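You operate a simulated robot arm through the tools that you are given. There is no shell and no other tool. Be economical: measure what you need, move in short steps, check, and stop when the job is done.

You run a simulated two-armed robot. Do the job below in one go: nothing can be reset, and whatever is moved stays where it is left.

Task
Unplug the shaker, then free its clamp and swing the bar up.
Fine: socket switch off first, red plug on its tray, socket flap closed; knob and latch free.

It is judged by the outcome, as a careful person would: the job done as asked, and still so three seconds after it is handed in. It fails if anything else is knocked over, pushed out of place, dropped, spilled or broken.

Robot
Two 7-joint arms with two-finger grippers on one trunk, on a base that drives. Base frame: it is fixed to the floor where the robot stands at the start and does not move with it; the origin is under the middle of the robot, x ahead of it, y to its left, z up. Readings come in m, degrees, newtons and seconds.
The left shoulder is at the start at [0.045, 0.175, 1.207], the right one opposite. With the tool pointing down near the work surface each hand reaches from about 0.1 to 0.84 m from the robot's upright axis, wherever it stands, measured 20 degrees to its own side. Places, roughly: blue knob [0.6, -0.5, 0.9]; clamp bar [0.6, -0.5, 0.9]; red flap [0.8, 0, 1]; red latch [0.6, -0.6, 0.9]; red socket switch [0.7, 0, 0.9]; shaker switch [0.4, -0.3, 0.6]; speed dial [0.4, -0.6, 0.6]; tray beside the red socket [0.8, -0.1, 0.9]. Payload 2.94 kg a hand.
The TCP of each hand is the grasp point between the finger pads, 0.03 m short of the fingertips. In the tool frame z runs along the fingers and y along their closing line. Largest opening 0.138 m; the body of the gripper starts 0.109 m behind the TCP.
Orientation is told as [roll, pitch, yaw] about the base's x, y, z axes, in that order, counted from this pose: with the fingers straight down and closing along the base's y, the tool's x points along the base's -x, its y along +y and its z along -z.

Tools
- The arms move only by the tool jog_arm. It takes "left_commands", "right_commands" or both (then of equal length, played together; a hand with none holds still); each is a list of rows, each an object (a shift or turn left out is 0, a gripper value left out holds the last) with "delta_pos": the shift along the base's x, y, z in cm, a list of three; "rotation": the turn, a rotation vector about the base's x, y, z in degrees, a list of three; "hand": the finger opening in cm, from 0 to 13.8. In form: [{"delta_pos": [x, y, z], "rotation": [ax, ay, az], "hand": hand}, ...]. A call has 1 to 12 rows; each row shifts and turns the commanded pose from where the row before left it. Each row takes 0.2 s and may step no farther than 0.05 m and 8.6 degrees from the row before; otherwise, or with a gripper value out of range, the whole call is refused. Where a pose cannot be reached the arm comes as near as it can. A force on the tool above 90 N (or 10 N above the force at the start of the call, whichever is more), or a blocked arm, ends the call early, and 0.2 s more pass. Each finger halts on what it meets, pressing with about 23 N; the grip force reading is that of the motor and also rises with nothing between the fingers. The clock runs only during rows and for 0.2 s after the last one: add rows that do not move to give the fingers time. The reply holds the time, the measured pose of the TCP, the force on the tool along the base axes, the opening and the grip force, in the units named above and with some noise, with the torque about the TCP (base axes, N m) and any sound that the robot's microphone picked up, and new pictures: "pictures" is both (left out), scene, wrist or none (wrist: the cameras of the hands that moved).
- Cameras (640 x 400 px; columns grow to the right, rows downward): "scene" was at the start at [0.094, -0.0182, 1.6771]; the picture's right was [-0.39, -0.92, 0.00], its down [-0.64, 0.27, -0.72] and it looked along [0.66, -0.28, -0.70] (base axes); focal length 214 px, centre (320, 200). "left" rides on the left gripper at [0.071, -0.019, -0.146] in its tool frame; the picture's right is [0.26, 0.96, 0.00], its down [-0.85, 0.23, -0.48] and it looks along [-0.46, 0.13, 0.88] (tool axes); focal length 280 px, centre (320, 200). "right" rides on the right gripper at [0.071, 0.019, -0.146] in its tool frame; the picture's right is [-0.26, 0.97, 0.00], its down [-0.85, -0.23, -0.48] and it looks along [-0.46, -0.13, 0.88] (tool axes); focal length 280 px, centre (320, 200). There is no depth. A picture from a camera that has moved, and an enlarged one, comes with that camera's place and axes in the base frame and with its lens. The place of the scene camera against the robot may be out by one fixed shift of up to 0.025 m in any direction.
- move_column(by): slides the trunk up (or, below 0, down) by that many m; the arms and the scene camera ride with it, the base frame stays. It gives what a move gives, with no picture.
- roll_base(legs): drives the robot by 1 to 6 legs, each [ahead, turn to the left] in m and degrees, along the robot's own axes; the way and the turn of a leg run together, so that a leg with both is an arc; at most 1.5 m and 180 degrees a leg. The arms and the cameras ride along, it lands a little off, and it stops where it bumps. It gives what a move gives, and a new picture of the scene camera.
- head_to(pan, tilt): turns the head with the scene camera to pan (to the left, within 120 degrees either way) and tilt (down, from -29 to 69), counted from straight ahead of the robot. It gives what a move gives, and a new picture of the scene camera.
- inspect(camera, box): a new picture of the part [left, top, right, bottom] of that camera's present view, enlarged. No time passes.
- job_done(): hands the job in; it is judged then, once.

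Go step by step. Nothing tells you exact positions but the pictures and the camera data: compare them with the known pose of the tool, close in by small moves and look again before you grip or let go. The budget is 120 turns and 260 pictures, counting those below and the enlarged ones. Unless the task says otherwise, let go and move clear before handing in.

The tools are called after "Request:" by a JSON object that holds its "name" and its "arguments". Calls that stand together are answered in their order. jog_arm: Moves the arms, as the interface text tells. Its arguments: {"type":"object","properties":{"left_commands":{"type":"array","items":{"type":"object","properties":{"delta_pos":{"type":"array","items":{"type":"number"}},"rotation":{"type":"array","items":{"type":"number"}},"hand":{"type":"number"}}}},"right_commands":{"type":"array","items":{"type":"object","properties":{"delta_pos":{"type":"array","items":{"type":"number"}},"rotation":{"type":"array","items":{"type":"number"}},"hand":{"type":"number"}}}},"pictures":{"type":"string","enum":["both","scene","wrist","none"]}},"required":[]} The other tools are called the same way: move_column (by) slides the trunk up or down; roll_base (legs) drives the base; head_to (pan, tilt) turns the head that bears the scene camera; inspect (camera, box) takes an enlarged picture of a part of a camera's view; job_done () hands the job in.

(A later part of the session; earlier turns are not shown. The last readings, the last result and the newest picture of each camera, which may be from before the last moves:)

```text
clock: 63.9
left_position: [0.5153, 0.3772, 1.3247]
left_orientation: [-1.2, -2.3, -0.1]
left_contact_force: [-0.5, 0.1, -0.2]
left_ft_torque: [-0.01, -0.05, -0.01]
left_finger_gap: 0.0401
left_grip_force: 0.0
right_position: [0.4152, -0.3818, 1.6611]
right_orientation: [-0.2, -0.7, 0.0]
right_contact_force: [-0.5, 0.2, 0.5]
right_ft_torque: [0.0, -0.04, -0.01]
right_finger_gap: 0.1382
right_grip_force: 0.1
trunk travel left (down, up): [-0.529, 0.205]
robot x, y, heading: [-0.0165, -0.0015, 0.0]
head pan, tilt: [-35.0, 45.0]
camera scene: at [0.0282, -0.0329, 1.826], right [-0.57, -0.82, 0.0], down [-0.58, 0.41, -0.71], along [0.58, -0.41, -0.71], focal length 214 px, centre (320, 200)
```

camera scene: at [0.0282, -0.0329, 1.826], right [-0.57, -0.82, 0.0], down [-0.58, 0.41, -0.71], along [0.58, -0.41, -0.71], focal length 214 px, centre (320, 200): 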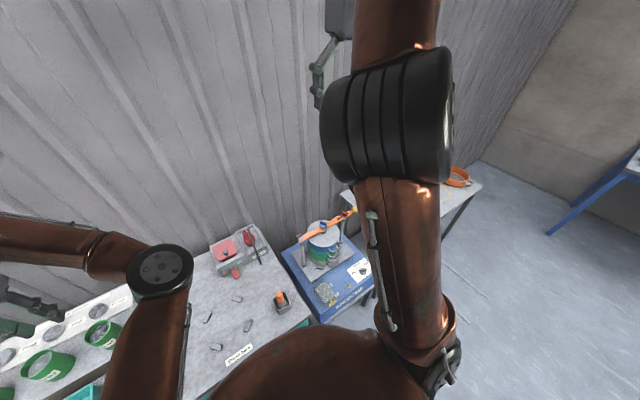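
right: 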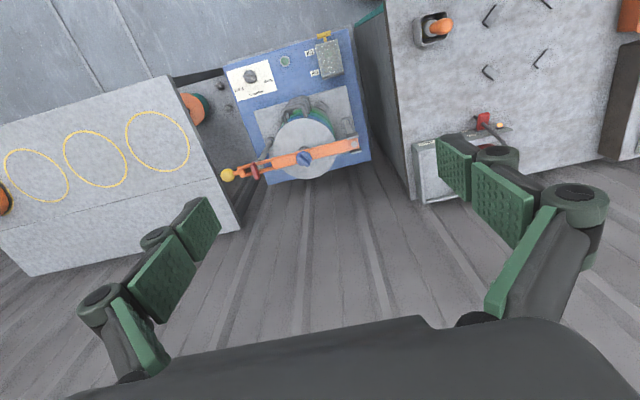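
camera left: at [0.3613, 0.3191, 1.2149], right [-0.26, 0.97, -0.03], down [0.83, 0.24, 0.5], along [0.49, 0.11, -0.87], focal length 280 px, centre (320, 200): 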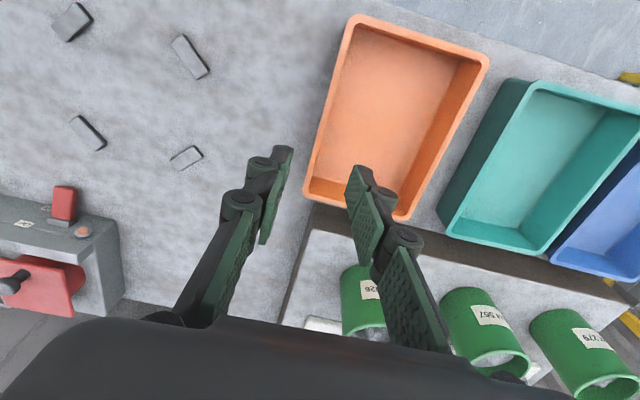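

Now I lower the right hand to look at the clamp closely.

Request:
{"name": "jog_arm", "arguments": {"right_commands": [{"delta_pos": [0, -1.5, -4.5]}, {"delta_pos": [0, -1.5, -4.5]}, {"delta_pos": [0, -1.5, -4.5]}, {"delta_pos": [0, -1.5, -4.5]}, {"delta_pos": [0, -1.5, -4.5]}, {"delta_pos": [0, 0, -4.5]}, {"delta_pos": [0, 0, -4.5]}, {"delta_pos": [0, 0, -4.5]}], "pictures": "both"}}

Request:
{"name": "inspect", "arguments": {"camera": "right", "box": [180, 60, 420, 260]}}

```text
clock: 65.7
left_position: [0.5174, 0.3752, 1.3243]
left_orientation: [-1.2, -2.1, 0.0]
left_contact_force: [0.0, -0.1, -0.6]
left_ft_torque: [-0.02, 0.03, 0.0]
left_finger_gap: 0.0403
left_grip_force: 0.1
right_position: [0.4174, -0.4574, 1.3006]
right_orientation: [-0.2, -0.6, 0.1]
right_contact_force: [0.3, 0.0, -0.3]
right_ft_torque: [0.01, 0.03, 0.01]
right_finger_gap: 0.1377
right_grip_force: 0.1
trunk travel left (down, up): [-0.529, 0.205]
robot x, y, heading: [-0.0132, 0.0014, -0.1]
head pan, tilt: [-35.0, 45.0]
camera scene: at [0.0309, -0.0339, 1.8259], right [-0.58, -0.82, 0.0], down [-0.58, 0.41, -0.71], along [0.58, -0.41, -0.71], focal length 214 px, centre (320, 200)
camera right: at [0.3448, -0.4377, 1.4468], right [0.26, 0.97, 0.0], down [0.84, -0.23, 0.49], along [0.47, -0.13, -0.87], focal length 280 px, centre (320, 200)
```

scene: 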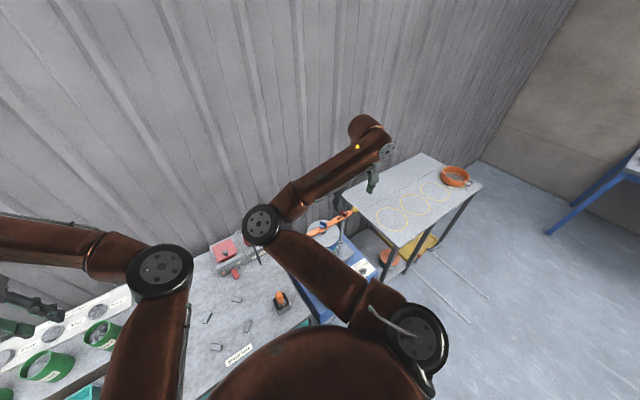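
right: 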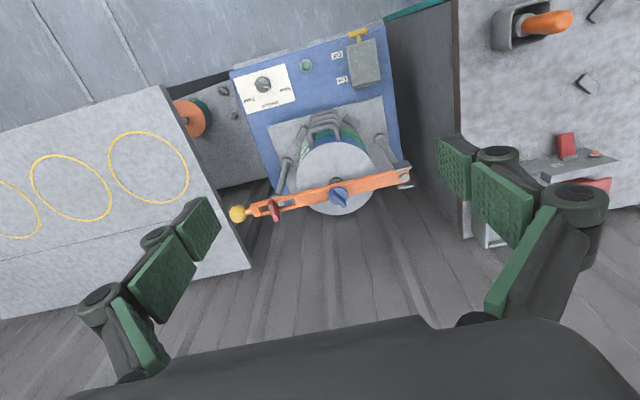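

```text
2.00 times, centred on (300, 160) of right
camera zoom: at [0.3448, -0.4377, 1.4468], right [0.26, 0.97, 0.0], down [0.84, -0.23, 0.49], along [0.47, -0.13, -0.87], focal length 561 px, centre (360, 280)
```

zoom: 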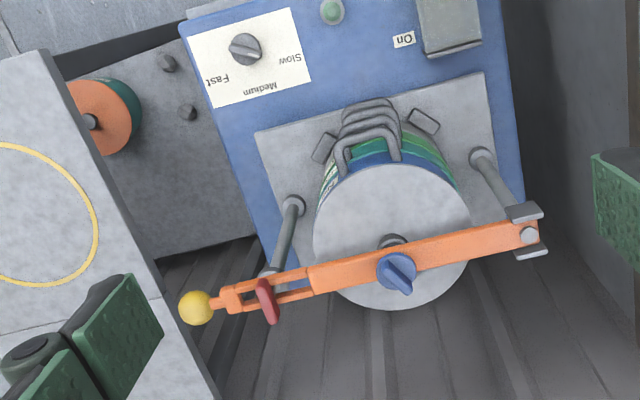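

Request:
{"name": "jog_arm", "arguments": {"right_commands": [{"delta_pos": [1.5, -2, -4]}, {"delta_pos": [1.5, -2, -4]}, {"delta_pos": [1, -2, -4]}, {"delta_pos": [0, -1.5, -3]}], "pictures": "wrist"}}

Request:
{"name": "inspect", "arguments": {"camera": "right", "box": [200, 130, 440, 300]}}

Request:
{"name": "inspect", "arguments": {"camera": "scene", "box": [270, 190, 390, 310]}}

```text
clock: 66.7
left_position: [0.5164, 0.3745, 1.3237]
left_orientation: [-1.1, -2.1, -0.1]
left_contact_force: [-0.2, -1.1, 0.0]
left_ft_torque: [0.03, 0.0, -0.05]
left_finger_gap: 0.0398
left_grip_force: 0.1
right_position: [0.4567, -0.5333, 1.1489]
right_orientation: [0.0, -0.7, -0.1]
right_contact_force: [-0.6, 0.6, -0.1]
right_ft_torque: [0.07, 0.01, 0.0]
right_finger_gap: 0.1379
right_grip_force: 0.2
trunk travel left (down, up): [-0.529, 0.205]
robot x, y, heading: [-0.013, 0.0026, 0.1]
head pan, tilt: [-35.0, 45.0]
camera right: at [0.3845, -0.5139, 1.295], right [0.26, 0.96, 0.0], down [0.84, -0.23, 0.48], along [0.47, -0.13, -0.87], focal length 280 px, centre (320, 200)
```

right: 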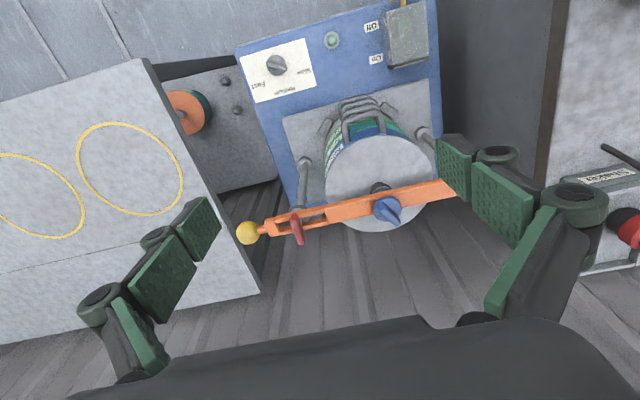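

```text
2.35 times, centred on (320, 215) of right
camera zoom: at [0.3845, -0.5139, 1.295], right [0.26, 0.96, 0.0], down [0.84, -0.23, 0.48], along [0.47, -0.13, -0.87], focal length 660 px, centre (320, 165)
```

zoom: 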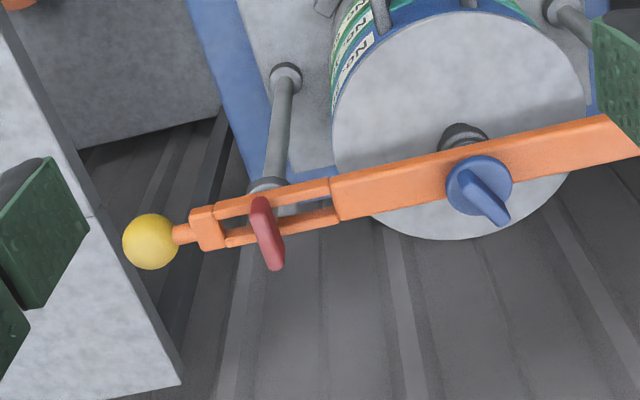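

```text
3.33 times, centred on (330, 250) of scene
camera zoom: at [0.0306, -0.0352, 1.8259], right [-0.58, -0.82, 0.0], down [-0.58, 0.41, -0.71], along [0.58, -0.41, -0.71], focal length 715 px, centre (287, 33)
```

zoom: 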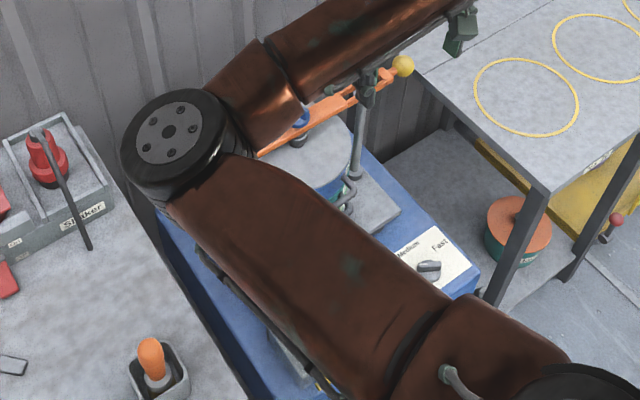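

Request:
{"name": "jog_arm", "arguments": {"right_commands": [{"delta_pos": [4, 2, 0]}, {"delta_pos": [4, 2, -1]}, {"delta_pos": [2.5, 1, -2]}, {}], "pictures": "wrist"}}

Request:
{"name": "inspect", "arguments": {"camera": "right", "box": [180, 60, 460, 260]}}

```text
clock: 67.7
left_position: [0.5157, 0.3751, 1.3242]
left_orientation: [-1.2, -2.1, -0.2]
left_contact_force: [-0.4, -0.3, -0.9]
left_ft_torque: [0.01, 0.01, -0.01]
left_finger_gap: 0.04
left_grip_force: 0.0
right_position: [0.5611, -0.4833, 1.1206]
right_orientation: [0.0, -0.5, 0.0]
right_contact_force: [-0.7, 0.1, 0.3]
right_ft_torque: [-0.01, -0.01, -0.02]
right_finger_gap: 0.1381
right_grip_force: 0.0
trunk travel left (down, up): [-0.529, 0.205]
robot x, y, heading: [-0.0098, 0.0017, -0.3]
head pan, tilt: [-35.0, 45.0]
camera right: at [0.4879, -0.4639, 1.2655], right [0.26, 0.96, 0.0], down [0.84, -0.23, 0.49], along [0.47, -0.13, -0.87], focal length 280 px, centre (320, 200)
```

right: 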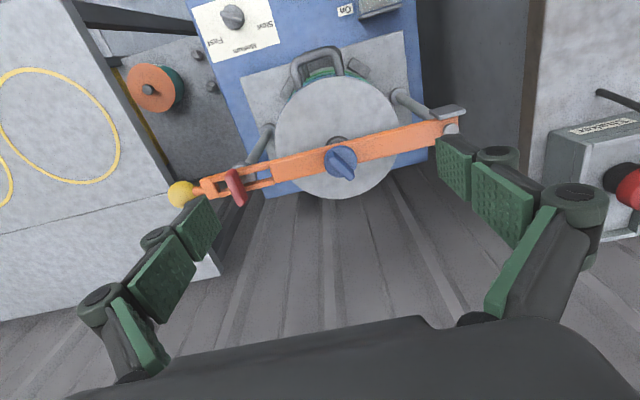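

```text
2.00 times, centred on (320, 160) of right
camera zoom: at [0.4879, -0.4639, 1.2655], right [0.26, 0.96, 0.0], down [0.84, -0.23, 0.49], along [0.47, -0.13, -0.87], focal length 561 px, centre (320, 280)
```

zoom: 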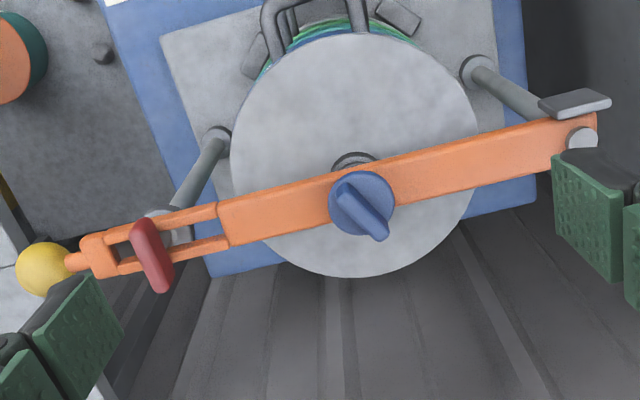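

Request:
{"name": "inspect", "arguments": {"camera": "right", "box": [310, 130, 370, 190]}}

Request:
{"name": "inspect", "arguments": {"camera": "right", "box": [190, 150, 290, 220]}}

```text
6.67 times, centred on (340, 160) of right
camera zoom: at [0.4879, -0.4639, 1.2655], right [0.26, 0.96, 0.0], down [0.84, -0.23, 0.49], along [0.47, -0.13, -0.87], focal length 1869 px, centre (187, 467)
```

zoom: 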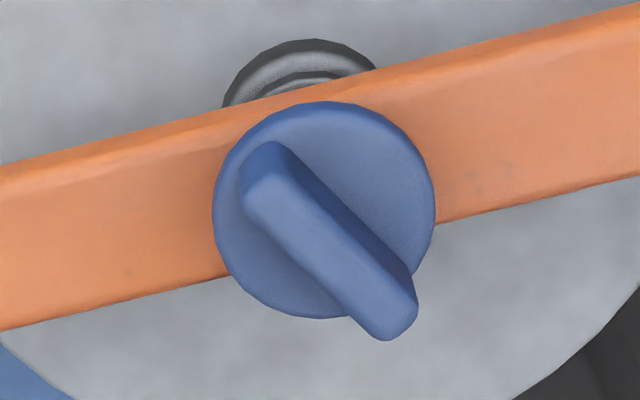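

```text
5.71 times, centred on (240, 185) of right
camera zoom: at [0.4879, -0.4639, 1.2655], right [0.26, 0.96, 0.0], down [0.84, -0.23, 0.49], along [0.47, -0.13, -0.87], focal length 1602 px, centre (777, 286)
```

zoom: 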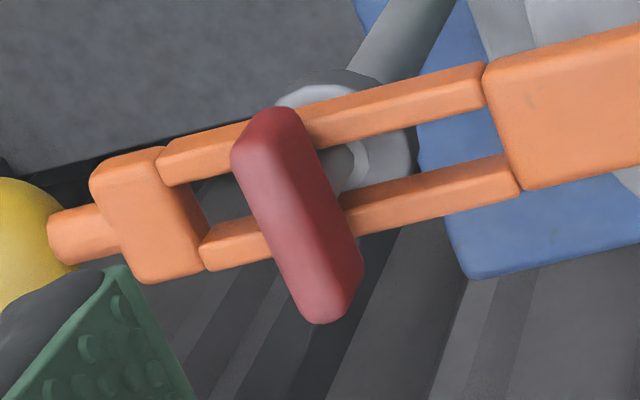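

The blue wing knob is at about [0.620, -0.4745, 0.935], wing at 30° yaw; the red T-latch at [0.619, -0.615] lies across the fork. I align the right hand with the knob wing.

Request:
{"name": "jog_arm", "arguments": {"right_commands": [{"delta_pos": [2, 0.4, 0], "rotation": [0, 0.5, 7.5], "hand": 5}, {"delta_pos": [2, 0.4, -2], "rotation": [0, 0, 7.5]}, {"delta_pos": [1.8, 0.1, -3], "rotation": [0, 0, 7.5]}, {"delta_pos": [0, 0, -3], "rotation": [0, 0, 7.5]}, {"delta_pos": [0, 0, -2]}, {}], "pictures": "both"}}

Request:
{"name": "inspect", "arguments": {"camera": "right", "box": [220, 80, 420, 240]}}

```text
clock: 69.1
left_position: [0.5168, 0.3758, 1.3248]
left_orientation: [-1.2, -2.1, -0.1]
left_contact_force: [-0.2, -0.4, -0.1]
left_ft_torque: [0.04, 0.03, 0.01]
left_finger_gap: 0.04
left_grip_force: 0.1
right_position: [0.6198, -0.4728, 1.0196]
right_orientation: [-0.1, -0.2, 30.0]
right_contact_force: [1.0, -0.5, 1.3]
right_ft_torque: [0.03, 0.02, 0.02]
right_finger_gap: 0.0499
right_grip_force: 0.1
trunk travel left (down, up): [-0.529, 0.205]
robot x, y, heading: [-0.0097, 0.0012, -0.2]
head pan, tilt: [-35.0, 45.0]
camera scene: at [0.03, -0.033, 1.826], right [-0.58, -0.82, 0.0], down [-0.58, 0.41, -0.71], along [0.58, -0.41, -0.71], focal length 214 px, centre (320, 200)
camera right: at [0.5488, -0.4914, 1.1655], right [-0.26, 0.97, 0.0], down [0.85, 0.23, 0.48], along [0.46, 0.12, -0.88], focal length 280 px, centre (320, 200)
```

scene: 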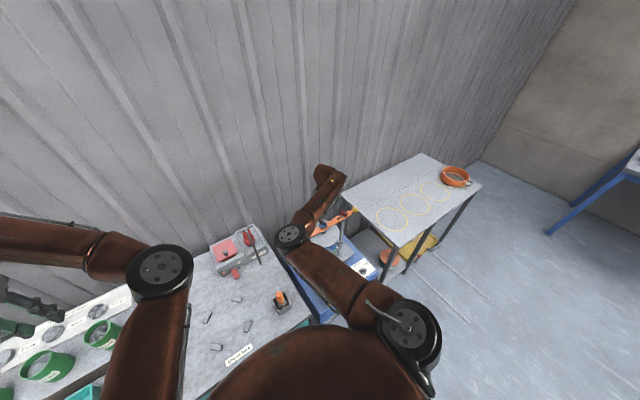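
right: 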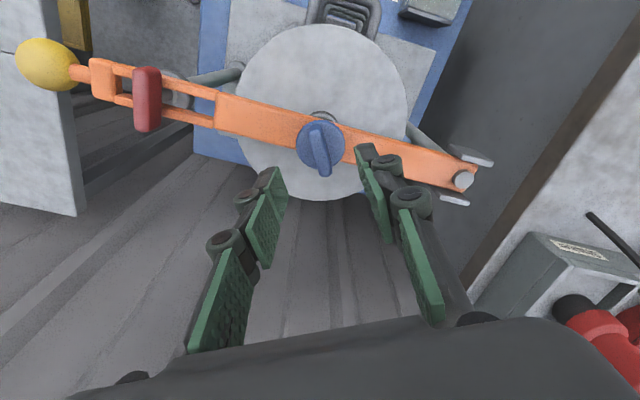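

```text
2.50 times, centred on (320, 160) of right
camera zoom: at [0.5488, -0.4914, 1.1655], right [-0.26, 0.97, 0.0], down [0.85, 0.23, 0.48], along [0.46, 0.12, -0.88], focal length 701 px, centre (320, 300)
```

zoom: 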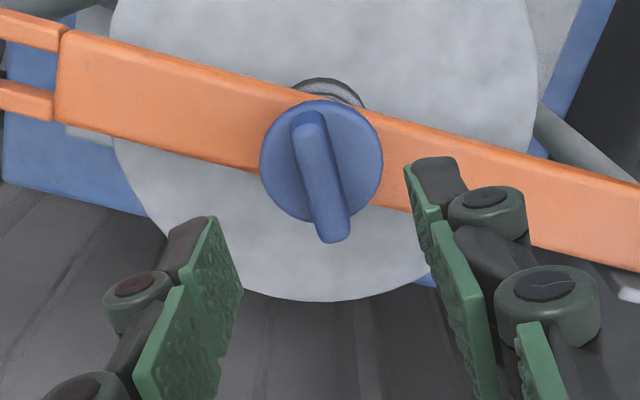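

Request:
{"name": "jog_arm", "arguments": {"right_commands": [{"delta_pos": [-0.2, -0.15, -2]}, {"delta_pos": [0, 0, -1.7]}, {"delta_pos": [0, 0, -1.2]}, {"hand": 3}, {"hand": 0.5}, {"hand": 0.5}, {"hand": 0.5}, {"hand": 0.5}], "pictures": "wrist"}}

Request:
{"name": "inspect", "arguments": {"camera": "right", "box": [240, 80, 400, 220]}}

```text
clock: 70.9
left_position: [0.5158, 0.3765, 1.3229]
left_orientation: [-1.3, -2.1, 0.0]
left_contact_force: [-0.1, -0.2, 0.3]
left_ft_torque: [0.02, -0.01, 0.04]
left_finger_gap: 0.0398
left_grip_force: 0.1
right_position: [0.6177, -0.4727, 0.9714]
right_orientation: [0.0, -0.1, 30.0]
right_contact_force: [-4.4, 4.0, -0.6]
right_ft_torque: [0.17, 0.07, -0.02]
right_finger_gap: 0.0106
right_grip_force: 38.1
trunk travel left (down, up): [-0.529, 0.205]
robot x, y, heading: [-0.0144, -0.0015, -0.0]
head pan, tilt: [-35.0, 45.0]
camera right: at [0.546, -0.4924, 1.1176], right [-0.26, 0.97, 0.0], down [0.85, 0.22, 0.48], along [0.46, 0.12, -0.88], focal length 280 px, centre (320, 200)
```

right: 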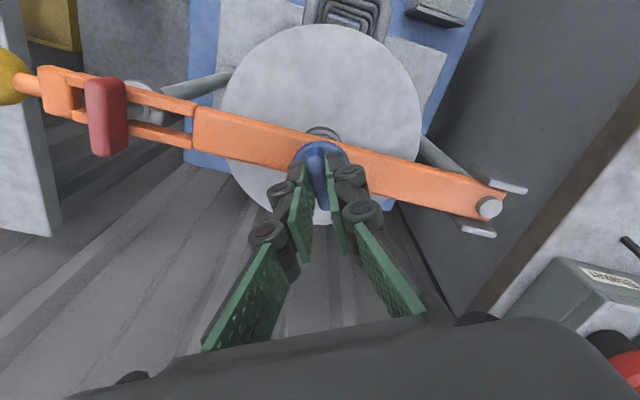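

```text
2.86 times, centred on (320, 150) of right
camera zoom: at [0.546, -0.4924, 1.1176], right [-0.26, 0.97, 0.0], down [0.85, 0.22, 0.48], along [0.46, 0.12, -0.88], focal length 801 px, centre (320, 343)
```

zoom: 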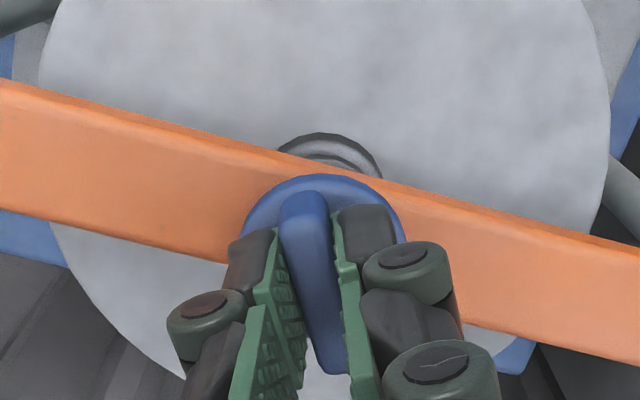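

The wing is gripped between the pads. I turn it counter-clockwise and watch torque and reach.

Request:
{"name": "jog_arm", "arguments": {"right_commands": [{"rotation": [0, 0, 8]}, {"rotation": [0, 0, 8]}, {"rotation": [0, 0, 8]}, {"rotation": [0, 0, 8]}], "pictures": "none"}}

Request:
{"name": "inspect", "arguments": {"camera": "right", "box": [200, 40, 440, 240]}}

```text
clock: 71.9
left_position: [0.5179, 0.3763, 1.3222]
left_orientation: [-1.2, -2.1, 0.0]
left_contact_force: [-0.5, 0.0, -0.1]
left_ft_torque: [0.0, 0.01, -0.04]
left_finger_gap: 0.0403
left_grip_force: 0.1
right_position: [0.6178, -0.4743, 0.9704]
right_orientation: [-0.1, -0.1, 62.1]
right_contact_force: [2.1, 2.6, -1.0]
right_ft_torque: [0.16, -0.1, 0.01]
right_finger_gap: 0.0108
right_grip_force: 37.9
trunk travel left (down, up): [-0.529, 0.205]
robot x, y, heading: [-0.013, 0.001, -0.1]
head pan, tilt: [-35.0, 45.0]
```

```text
2.00 times, centred on (320, 140) of right
camera zoom: at [0.5676, -0.528, 1.1178], right [-0.73, 0.68, 0.0], down [0.6, 0.64, 0.48], along [0.33, 0.35, -0.88], focal length 561 px, centre (320, 320)
```

zoom: 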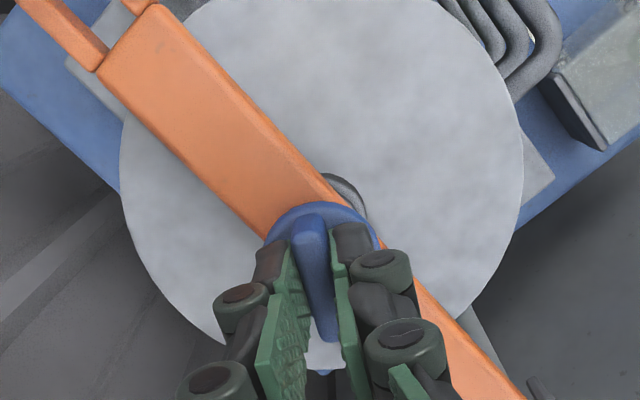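

The knob turns with the hand. I keep turning.

Request:
{"name": "jog_arm", "arguments": {"right_commands": [{"rotation": [0, 0, 8]}, {"rotation": [0, 0, 8]}, {"rotation": [0, 0, 8]}, {"rotation": [0, 0, 8]}, {"rotation": [0, 0, 8]}, {"rotation": [0, 0, 8]}], "pictures": "none"}}

Request:
{"name": "inspect", "arguments": {"camera": "right", "box": [200, 40, 440, 240]}}

```text
clock: 73.3
left_position: [0.518, 0.3761, 1.323]
left_orientation: [-1.2, -2.1, -0.1]
left_contact_force: [-0.3, -0.3, -0.5]
left_ft_torque: [0.02, -0.01, 0.01]
left_finger_gap: 0.04
left_grip_force: 0.1
right_position: [0.622, -0.4753, 0.9712]
right_orientation: [-0.1, -0.1, 110.2]
right_contact_force: [12.7, -0.5, -0.8]
right_ft_torque: [-0.08, -0.36, -0.02]
right_finger_gap: 0.011
right_grip_force: 37.5
trunk travel left (down, up): [-0.529, 0.205]
robot x, y, heading: [-0.0104, -0.0023, 0.1]
head pan, tilt: [-35.0, 45.0]
```

```text
2.00 times, centred on (320, 140) of right
camera zoom: at [0.6261, -0.5478, 1.1176], right [-1.0, -0.09, 0.0], down [-0.08, 0.88, 0.48], along [-0.04, 0.48, -0.88], focal length 561 px, centre (320, 320)
```

zoom: 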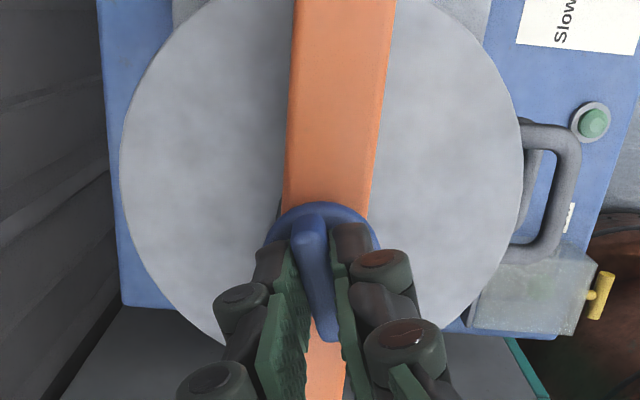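

Request:
{"name": "jog_arm", "arguments": {"right_commands": [{"delta_pos": [-0.2, 0, 0], "rotation": [0, 0, 8]}, {"rotation": [0, 0, 8]}, {"rotation": [0, 0, 8]}, {"rotation": [0, 0, 8]}, {"rotation": [0, 0, 8]}, {"rotation": [0, 0, 8]}], "pictures": "none"}}

Request:
{"name": "inspect", "arguments": {"camera": "right", "box": [200, 40, 440, 240]}}

```text
clock: 74.7
left_position: [0.5213, 0.3772, 1.3232]
left_orientation: [-1.3, -1.9, -0.2]
left_contact_force: [-1.2, -0.5, 0.9]
left_ft_torque: [-0.05, -0.02, 0.02]
left_finger_gap: 0.0398
left_grip_force: 0.0
right_position: [0.621, -0.4725, 0.9706]
right_orientation: [-0.1, -0.3, 158.1]
right_contact_force: [21.8, 3.3, 3.0]
right_ft_torque: [-0.19, -0.77, -1.33]
right_finger_gap: 0.0137
right_grip_force: 40.2
trunk travel left (down, up): [-0.529, 0.205]
robot x, y, heading: [-0.0071, -0.003, -0.1]
head pan, tilt: [-35.0, 45.0]
```

```text
2.00 times, centred on (320, 140) of right
camera zoom: at [0.6796, -0.5179, 1.1165], right [-0.6, -0.8, 0.0], down [-0.7, 0.53, 0.48], along [-0.38, 0.29, -0.88], focal length 561 px, centre (320, 320)
```

zoom: 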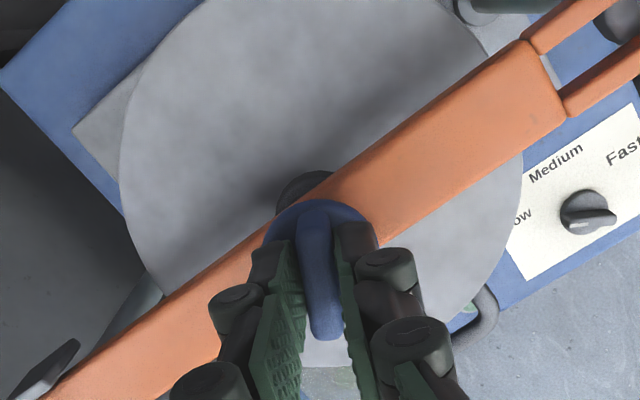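

Torque rose to 1.3 N·m and the wing began to slip: the knob is at its open stop after about 120°. I release it and rise.

Request:
{"name": "jog_arm", "arguments": {"right_commands": [{"rotation": [0, 0, -5]}, {"hand": 4}, {"hand": 4}, {"hand": 4}, {"delta_pos": [0, 0, 2]}, {"delta_pos": [0, 0, 4]}, {"delta_pos": [0, 0, 4]}, {"rotation": [0, 0, -8]}, {"rotation": [0, 0, -8]}, {"rotation": [0, 0, -8]}], "pictures": "wrist"}}

Request:
{"name": "inspect", "arguments": {"camera": "right", "box": [180, 40, 460, 240]}}

```text
clock: 76.9
left_position: [0.5147, 0.3758, 1.3223]
left_orientation: [-1.1, -2.1, -0.1]
left_contact_force: [-0.7, 0.7, 0.4]
left_ft_torque: [0.03, -0.03, 0.0]
left_finger_gap: 0.0397
left_grip_force: 0.1
right_position: [0.6152, -0.4739, 1.0719]
right_orientation: [-0.1, -0.1, 128.8]
right_contact_force: [0.4, 0.1, 0.2]
right_ft_torque: [0.02, -0.02, -0.01]
right_finger_gap: 0.0402
right_grip_force: 0.0
trunk travel left (down, up): [-0.529, 0.205]
robot x, y, heading: [-0.0135, -0.0011, -0.0]
head pan, tilt: [-35.0, 45.0]
camera right: at [0.6449, -0.5419, 1.2181], right [-0.92, -0.4, 0.0], down [-0.35, 0.8, 0.48], along [-0.19, 0.44, -0.88], focal length 280 px, centre (320, 200)
```

right: 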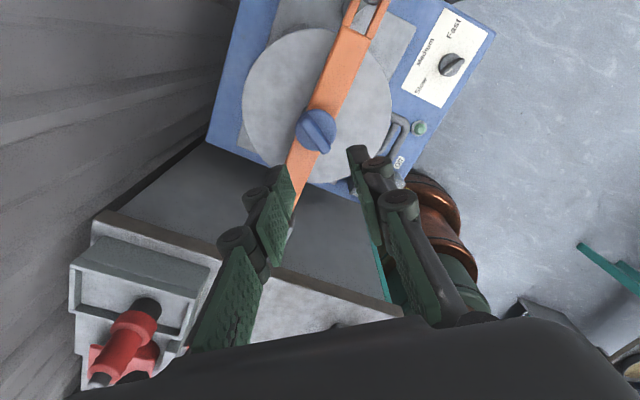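

```text
2.00 times, centred on (320, 140) of right
camera zoom: at [0.6449, -0.5419, 1.2181], right [-0.92, -0.4, 0.0], down [-0.35, 0.8, 0.48], along [-0.19, 0.44, -0.88], focal length 561 px, centre (320, 320)
```

zoom: 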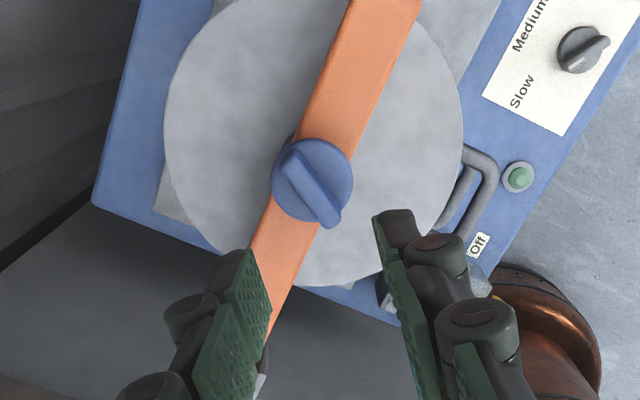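

The knob is turned free. I unwind the wrist and move over the red latch.

Request:
{"name": "jog_arm", "arguments": {"right_commands": [{"rotation": [0, 0, -8.5]}, {"rotation": [0, 0, -8.5]}, {"rotation": [0, 0, -8.5]}, {"rotation": [0, 0, -8.5]}, {"rotation": [0, 0, -8.5]}, {"rotation": [0, 0, -8.5]}, {"rotation": [0, 0, -8.5]}, {"rotation": [0, 0, -8.5]}, {"rotation": [0, 0, -8.5]}, {"rotation": [0, 0, -8.5]}, {"rotation": [0, 0, -8.5]}, {"rotation": [0, 0, -8.5]}], "pictures": "none"}}

Request:
{"name": "jog_arm", "arguments": {"right_commands": [{"delta_pos": [0, -4, 0], "rotation": [0, 0, -8.5]}, {"delta_pos": [0, -4, 0], "rotation": [0, 0, -8.5]}, {"delta_pos": [0.2, -4, 0], "rotation": [0, 0, -8.5]}, {"delta_pos": [0.2, -2.1, 0], "rotation": [0, 0, -1.3]}, {}], "pictures": "both"}}

Request:
{"name": "inspect", "arguments": {"camera": "right", "box": [220, 60, 440, 240]}}

```text
clock: 79.5
left_position: [0.5155, 0.3759, 1.3233]
left_orientation: [-1.3, -2.1, -0.1]
left_contact_force: [-0.1, 0.0, -0.7]
left_ft_torque: [0.03, 0.0, 0.0]
left_finger_gap: 0.04
left_grip_force: 0.0
right_position: [0.6162, -0.4744, 1.0718]
right_orientation: [0.0, -0.1, 26.8]
right_contact_force: [0.7, 0.1, 0.5]
right_ft_torque: [-0.02, 0.0, 0.0]
right_finger_gap: 0.04
right_grip_force: 0.1
trunk travel left (down, up): [-0.529, 0.205]
robot x, y, heading: [-0.0157, 0.0012, -0.1]
head pan, tilt: [-35.0, 45.0]
```

```text
clock: 80.7
left_position: [0.5163, 0.3775, 1.3234]
left_orientation: [-1.2, -2.1, -0.1]
left_contact_force: [0.2, 1.0, 1.0]
left_ft_torque: [0.01, 0.03, 0.03]
left_finger_gap: 0.0401
left_grip_force: 0.1
right_position: [0.6175, -0.6138, 1.0711]
right_orientation: [-0.1, -0.1, 0.1]
right_contact_force: [-0.7, -0.5, 0.7]
right_ft_torque: [0.0, -0.01, -0.02]
right_finger_gap: 0.0399
right_grip_force: 0.2
trunk travel left (down, up): [-0.529, 0.205]
robot x, y, heading: [-0.0122, -0.0015, -0.1]
head pan, tilt: [-35.0, 45.0]
camera scene: at [0.0302, -0.0318, 1.826], right [-0.58, -0.82, 0.0], down [-0.58, 0.41, -0.71], along [0.58, -0.41, -0.71], focal length 214 px, centre (320, 200)
camera right: at [0.547, -0.5954, 1.2178], right [0.26, 0.97, 0.0], down [0.85, -0.23, 0.48], along [0.46, -0.12, -0.88], focal length 280 px, centre (320, 200)
```

scene: 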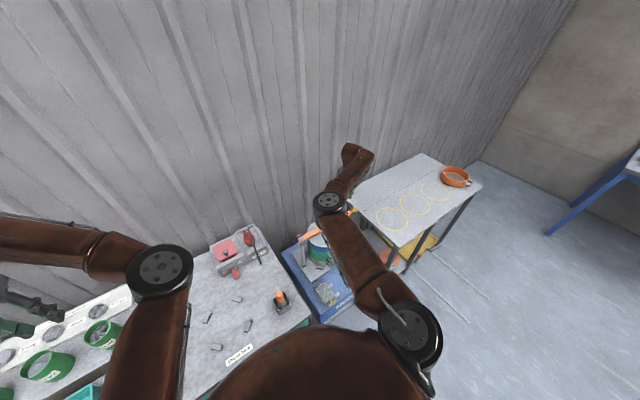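
right: 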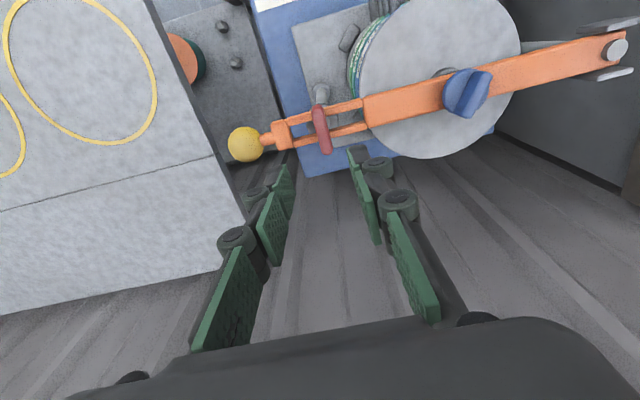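

```text
2.22 times, centred on (330, 150) of right
camera zoom: at [0.547, -0.5954, 1.2178], right [0.26, 0.97, 0.0], down [0.85, -0.23, 0.48], along [0.46, -0.12, -0.88], focal length 623 px, centre (298, 311)
```

zoom: 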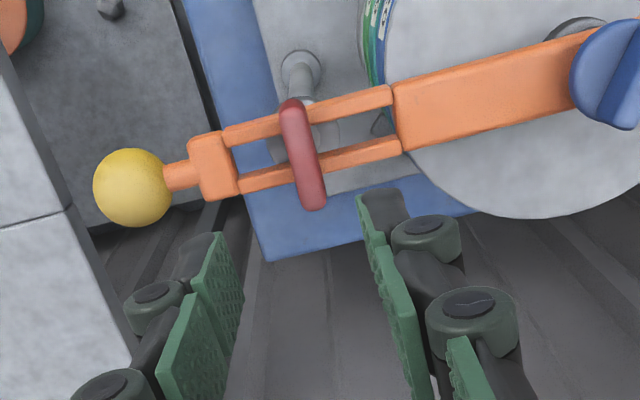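

Request:
{"name": "jog_arm", "arguments": {"right_commands": [{"delta_pos": [0, 0.3, -4]}, {"delta_pos": [0, 0, -3]}, {"delta_pos": [0, 0, -2]}, {"delta_pos": [0, 0, -1]}, {}], "pictures": "wrist"}}

Request:
{"name": "inspect", "arguments": {"camera": "right", "box": [220, 60, 440, 240]}}

```text
clock: 81.9
left_position: [0.5156, 0.3762, 1.3239]
left_orientation: [-1.2, -2.1, -0.1]
left_contact_force: [-0.6, -0.1, 0.1]
left_ft_torque: [-0.01, 0.03, -0.02]
left_finger_gap: 0.0398
left_grip_force: 0.0
right_position: [0.6199, -0.6119, 0.9725]
right_orientation: [0.0, -0.1, 0.1]
right_contact_force: [-0.1, -0.1, -0.4]
right_ft_torque: [-0.04, 0.01, 0.0]
right_finger_gap: 0.0399
right_grip_force: 0.1
trunk travel left (down, up): [-0.529, 0.205]
robot x, y, heading: [-0.0126, -0.0006, -0.3]
head pan, tilt: [-35.0, 45.0]
camera right: at [0.5488, -0.5933, 1.1182], right [0.26, 0.97, 0.0], down [0.85, -0.23, 0.48], along [0.46, -0.12, -0.88], focal length 280 px, centre (320, 200)
```

right: 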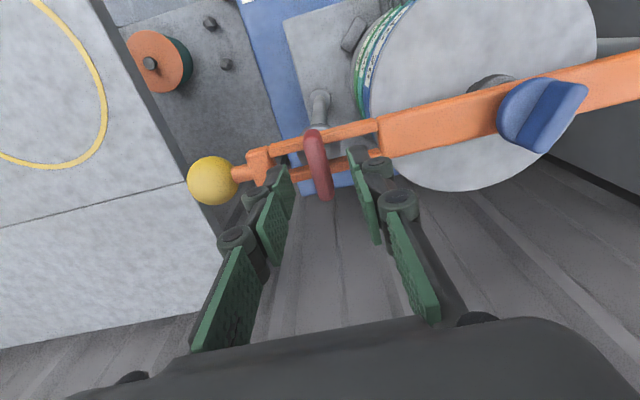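

```text
2.22 times, centred on (330, 150) of right
camera zoom: at [0.5488, -0.5933, 1.1182], right [0.26, 0.97, 0.0], down [0.85, -0.23, 0.48], along [0.46, -0.12, -0.88], focal length 623 px, centre (298, 311)
```

zoom: 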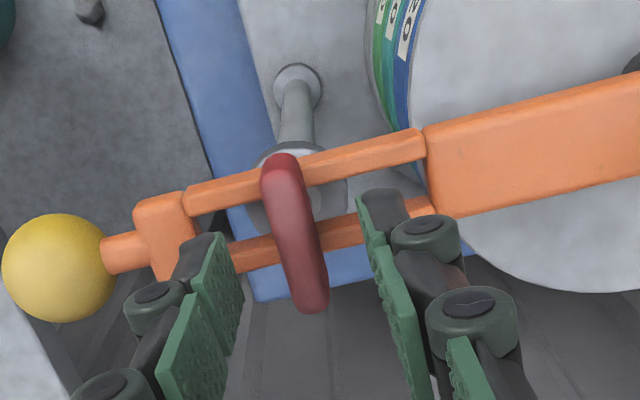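

Request:
{"name": "jog_arm", "arguments": {"right_commands": [{"delta_pos": [-0.3, 0, -0.8]}, {}, {"hand": 2}, {"hand": 0.5}, {"hand": 0.5}, {"hand": 0.5}, {"hand": 0.5}], "pictures": "none"}}

Request:
{"name": "inspect", "arguments": {"camera": "right", "box": [220, 60, 440, 240]}}

```text
clock: 83.5
left_position: [0.518, 0.3752, 1.3244]
left_orientation: [-1.2, -2.2, -0.1]
left_contact_force: [-0.5, -0.9, 0.3]
left_ft_torque: [-0.03, 0.01, 0.02]
left_finger_gap: 0.0399
left_grip_force: 0.0
right_position: [0.6173, -0.6123, 0.9644]
right_orientation: [0.0, -0.1, 0.2]
right_contact_force: [1.4, -0.8, 0.2]
right_ft_torque: [-0.06, -0.09, 0.0]
right_finger_gap: 0.0116
right_grip_force: 38.7
trunk travel left (down, up): [-0.529, 0.205]
robot x, y, heading: [-0.0101, -0.0002, -0.0]
head pan, tilt: [-35.0, 45.0]
```

```text
2.22 times, centred on (330, 150) of right
camera zoom: at [0.5456, -0.5932, 1.1098], right [0.26, 0.97, 0.0], down [0.85, -0.23, 0.48], along [0.46, -0.12, -0.88], focal length 623 px, centre (298, 311)
```

zoom: 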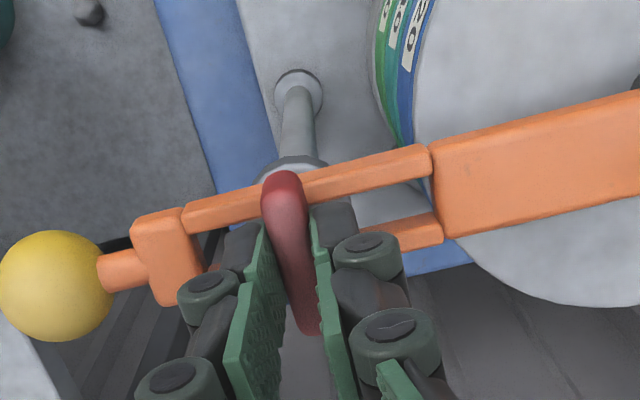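

Latch gripped (1.2 cm). I try turning it counter-clockwise gently.

Request:
{"name": "jog_arm", "arguments": {"right_commands": [{"rotation": [0, 0, 6]}, {"rotation": [0, 0, 6]}, {"rotation": [0, 0, 6]}], "pictures": "none"}}

Request:
{"name": "inspect", "arguments": {"camera": "right", "box": [220, 60, 440, 240]}}

```text
clock: 84.3
left_position: [0.5165, 0.3744, 1.3236]
left_orientation: [-1.1, -2.1, -0.1]
left_contact_force: [0.3, 0.3, 0.2]
left_ft_torque: [0.0, 0.02, 0.01]
left_finger_gap: 0.0401
left_grip_force: 0.0
right_position: [0.6173, -0.6117, 0.9634]
right_orientation: [-0.1, -0.1, 18.2]
right_contact_force: [3.0, -3.1, 0.5]
right_ft_torque: [-0.13, 0.09, -0.01]
right_finger_gap: 0.0117
right_grip_force: 38.9
trunk travel left (down, up): [-0.529, 0.205]
robot x, y, heading: [-0.0116, 0.0006, -0.2]
head pan, tilt: [-35.0, 45.0]
```

```text
2.22 times, centred on (330, 150) of right
camera zoom: at [0.5432, -0.6167, 1.1096], right [-0.05, 1.0, 0.0], down [0.88, 0.05, 0.48], along [0.48, 0.03, -0.88], focal length 623 px, centre (298, 311)
```

zoom: 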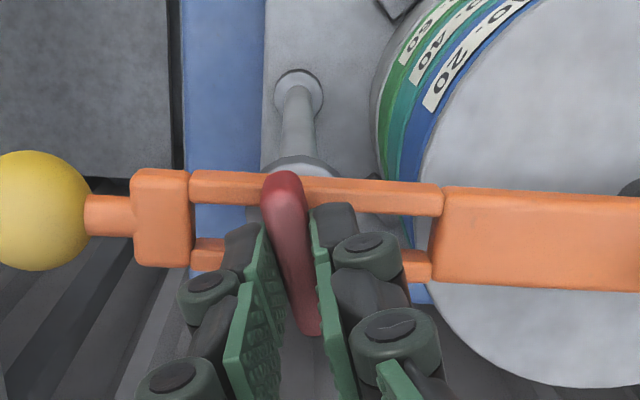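

It turns freely with the hand. I continue to 90° so it lines up with the slot.

Request:
{"name": "jog_arm", "arguments": {"right_commands": [{"rotation": [0, 0, 8]}, {"rotation": [0, 0, 8]}, {"rotation": [0, 0, 8]}, {"rotation": [0, 0, 8]}, {"rotation": [0, 0, 8]}, {"rotation": [0, 0, 8]}, {"rotation": [0, 0, 8]}, {"rotation": [0, 0, 8]}, {"rotation": [0, 0, 7.8]}, {}], "pictures": "none"}}

Request:
{"name": "inspect", "arguments": {"camera": "right", "box": [180, 40, 460, 240]}}

```text
clock: 86.5
left_position: [0.5179, 0.3746, 1.324]
left_orientation: [-1.0, -1.9, -0.1]
left_contact_force: [0.0, 0.4, -0.3]
left_ft_torque: [-0.01, -0.01, 0.0]
left_finger_gap: 0.04
left_grip_force: 0.0
right_position: [0.6182, -0.6143, 0.9621]
right_orientation: [-0.1, -0.2, 90.0]
right_contact_force: [18.0, -9.4, 3.7]
right_ft_torque: [-0.46, -0.48, -0.31]
right_finger_gap: 0.0119
right_grip_force: 38.5
trunk travel left (down, up): [-0.529, 0.205]
robot x, y, heading: [-0.0102, -0.0001, -0.3]
head pan, tilt: [-35.0, 45.0]
```

```text
2.00 times, centred on (320, 140) of right
camera zoom: at [0.5989, -0.6849, 1.1086], right [-0.97, 0.26, 0.0], down [0.23, 0.85, 0.48], along [0.12, 0.46, -0.88], focal length 561 px, centre (320, 320)
```

zoom: 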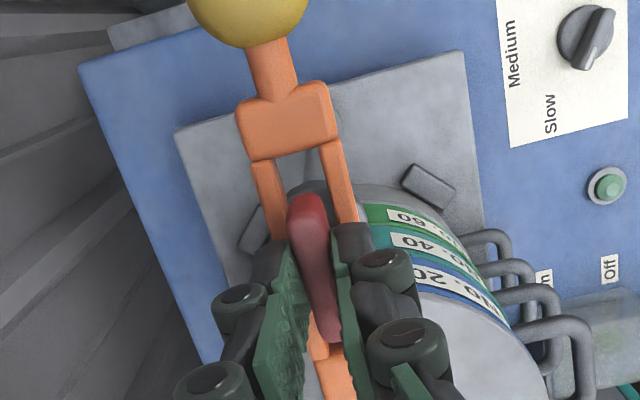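

The latch is in line with the slot, at its stop. I release and rise.

Request:
{"name": "jog_arm", "arguments": {"right_commands": [{"delta_pos": [-0.2, 0.1, 0]}, {"hand": 3.5}, {"hand": 4}, {"hand": 4}, {"delta_pos": [0, 0, 2]}, {"delta_pos": [0, 0, 4]}, {"delta_pos": [0, 0, 4]}, {"delta_pos": [0, 0, 3]}], "pictures": "wrist"}}

Request:
{"name": "inspect", "arguments": {"camera": "right", "box": [220, 60, 420, 220]}}

```text
clock: 88.3
left_position: [0.5161, 0.3762, 1.3243]
left_orientation: [-1.2, -2.1, -0.1]
left_contact_force: [0.6, 0.2, -0.5]
left_ft_torque: [0.01, 0.0, 0.04]
left_finger_gap: 0.0399
left_grip_force: 0.0
right_position: [0.6143, -0.6125, 1.0942]
right_orientation: [0.0, -0.1, 90.0]
right_contact_force: [0.0, -0.2, -0.4]
right_ft_torque: [0.01, 0.0, 0.01]
right_finger_gap: 0.04
right_grip_force: 0.1
trunk travel left (down, up): [-0.529, 0.205]
robot x, y, heading: [-0.0152, -0.0012, -0.2]
head pan, tilt: [-35.0, 45.0]
camera right: at [0.5936, -0.684, 1.2406], right [-0.96, 0.26, 0.0], down [0.23, 0.85, 0.48], along [0.12, 0.46, -0.88], focal length 280 px, centre (320, 200)
```

right: 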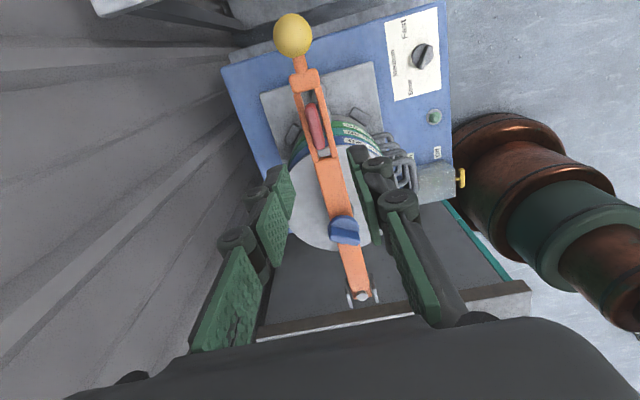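

```text
2.50 times, centred on (320, 140) of right
camera zoom: at [0.5936, -0.684, 1.2406], right [-0.96, 0.26, 0.0], down [0.23, 0.85, 0.48], along [0.12, 0.46, -0.88], focal length 701 px, centre (320, 350)
```

zoom: 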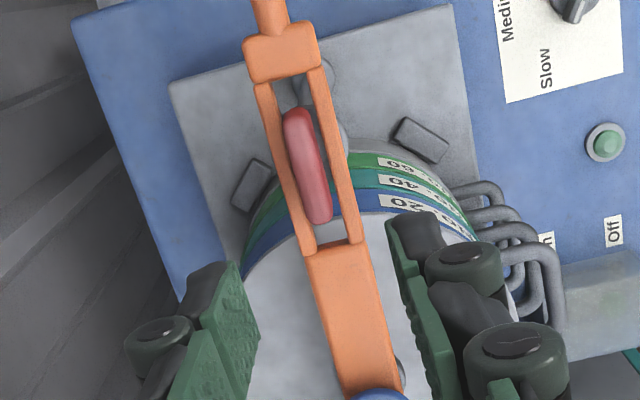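

Latch and slot are aligned. Next I go over the yellow ball (about [0.6145, -0.699, 0.925]) to lift the bar.

Request:
{"name": "jog_arm", "arguments": {"right_commands": [{"delta_pos": [0, -4.3, 0], "hand": 7.5}, {"delta_pos": [0, -4.3, 0]}, {"delta_pos": [0, 0, -3]}, {"delta_pos": [0, 0, -3]}, {"delta_pos": [0, 0, -3]}], "pictures": "both"}}

Request:
{"name": "inspect", "arguments": {"camera": "right", "box": [180, 40, 460, 260]}}

```text
clock: 89.5
left_position: [0.5181, 0.3754, 1.3235]
left_orientation: [-1.2, -2.0, -0.2]
left_contact_force: [0.7, -0.7, -0.4]
left_ft_torque: [-0.01, 0.07, -0.02]
left_finger_gap: 0.0399
left_grip_force: 0.0
right_position: [0.6044, -0.6894, 1.0058]
right_orientation: [0.1, -0.1, 89.9]
right_contact_force: [0.5, 0.0, -1.0]
right_ft_torque: [0.03, -0.03, 0.01]
right_finger_gap: 0.0748
right_grip_force: 0.0
right hand out of reach, approached as far as the arm can: row 2, 5
trunk travel left (down, up): [-0.529, 0.205]
robot x, y, heading: [-0.0093, 0.0004, -0.1]
head pan, tilt: [-35.0, 45.0]
camera scene: at [0.0322, -0.0333, 1.8259], right [-0.58, -0.82, 0.0], down [-0.58, 0.41, -0.71], along [0.58, -0.41, -0.71], focal length 214 px, centre (320, 200)
camera right: at [0.5843, -0.7612, 1.152], right [-0.96, 0.26, 0.0], down [0.23, 0.85, 0.48], along [0.12, 0.46, -0.88], focal length 280 px, centre (320, 200)
```

scene: 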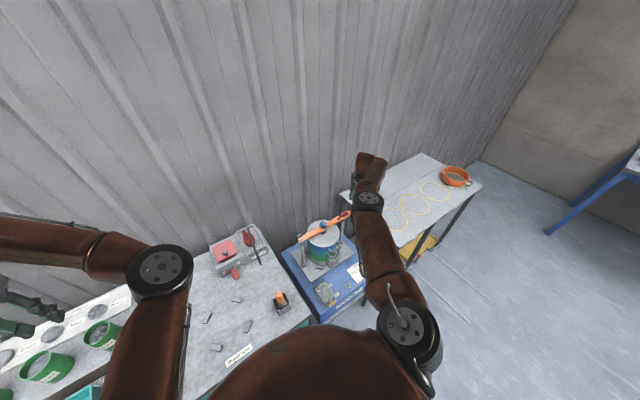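
right: 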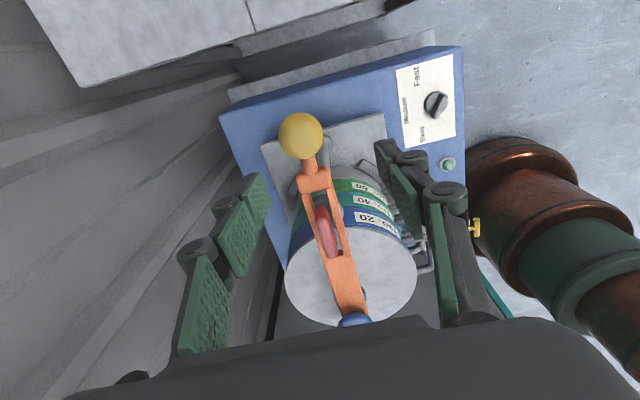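

```text
1.82 times, centred on (320, 150) of right
camera zoom: at [0.5843, -0.7612, 1.152], right [-0.96, 0.26, 0.0], down [0.23, 0.85, 0.48], along [0.12, 0.46, -0.88], focal length 510 px, centre (320, 291)
```

zoom: 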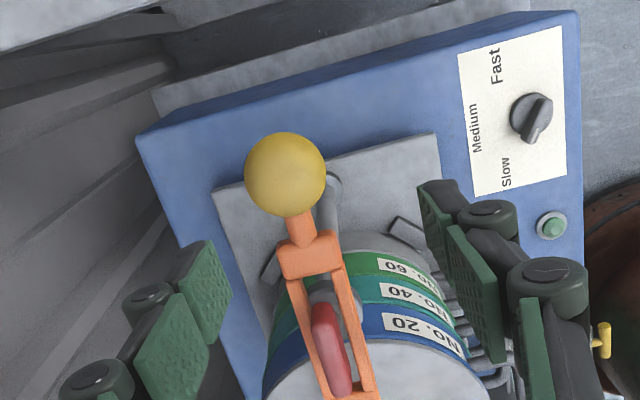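

The ball is at the edge of reach; I lower the trunk 5 cm to gain reach, then centre on it.

Request:
{"name": "move_column", "arguments": {"by": -0.05}}

Request:
{"name": "jog_arm", "arguments": {"right_commands": [{"delta_pos": [1, -1, 1]}, {}], "pictures": "wrist"}}

Request:
{"name": "inspect", "arguments": {"camera": "right", "box": [180, 40, 460, 260]}}

```text
clock: 90.4
left_position: [0.516, 0.3744, 1.2744]
left_orientation: [-1.1, -2.1, -0.1]
left_contact_force: [-0.4, 0.3, 0.2]
left_ft_torque: [0.02, -0.01, 0.01]
left_finger_gap: 0.0396
left_grip_force: 0.1
right_position: [0.6015, -0.6892, 0.9585]
right_orientation: [-0.1, -0.2, 89.9]
right_contact_force: [0.3, -0.2, 0.7]
right_ft_torque: [0.01, -0.03, 0.02]
right_finger_gap: 0.0748
right_grip_force: 0.0
trunk travel left (down, up): [-0.479, 0.255]
robot x, y, heading: [-0.014, 0.0026, -0.0]
head pan, tilt: [-35.0, 45.0]
```

```text
clock: 91.0
left_position: [0.518, 0.3761, 1.2728]
left_orientation: [-1.2, -2.1, 0.0]
left_contact_force: [0.5, 0.2, -0.2]
left_ft_torque: [-0.05, 0.02, 0.01]
left_finger_gap: 0.0401
left_grip_force: 0.0
right_position: [0.6078, -0.6966, 0.9665]
right_orientation: [0.1, -0.1, 89.9]
right_contact_force: [-0.2, 0.2, -0.5]
right_ft_torque: [-0.03, 0.04, -0.01]
right_finger_gap: 0.0747
right_grip_force: 0.0
right hand out of reach, approached as far as the arm can: row 1
trunk travel left (down, up): [-0.479, 0.255]
robot x, y, heading: [-0.011, -0.0001, -0.0]
head pan, tilt: [-35.0, 45.0]
camera right: at [0.589, -0.7672, 1.1134], right [-0.97, 0.26, 0.0], down [0.23, 0.85, 0.48], along [0.12, 0.46, -0.88], focal length 280 px, centre (320, 200)
```

right: 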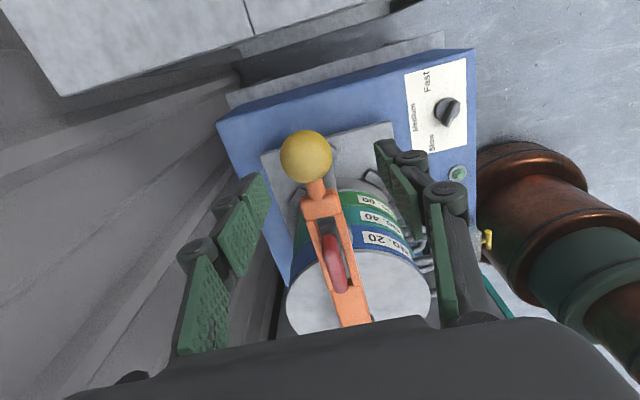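

```text
1.82 times, centred on (320, 150) of right
camera zoom: at [0.589, -0.7672, 1.1134], right [-0.97, 0.26, 0.0], down [0.23, 0.85, 0.48], along [0.12, 0.46, -0.88], focal length 510 px, centre (320, 291)
```

zoom: 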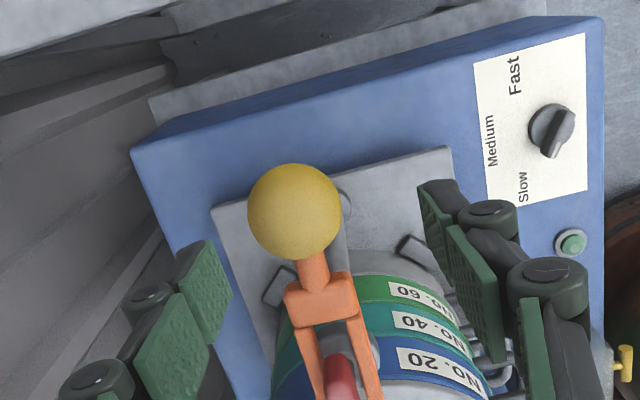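

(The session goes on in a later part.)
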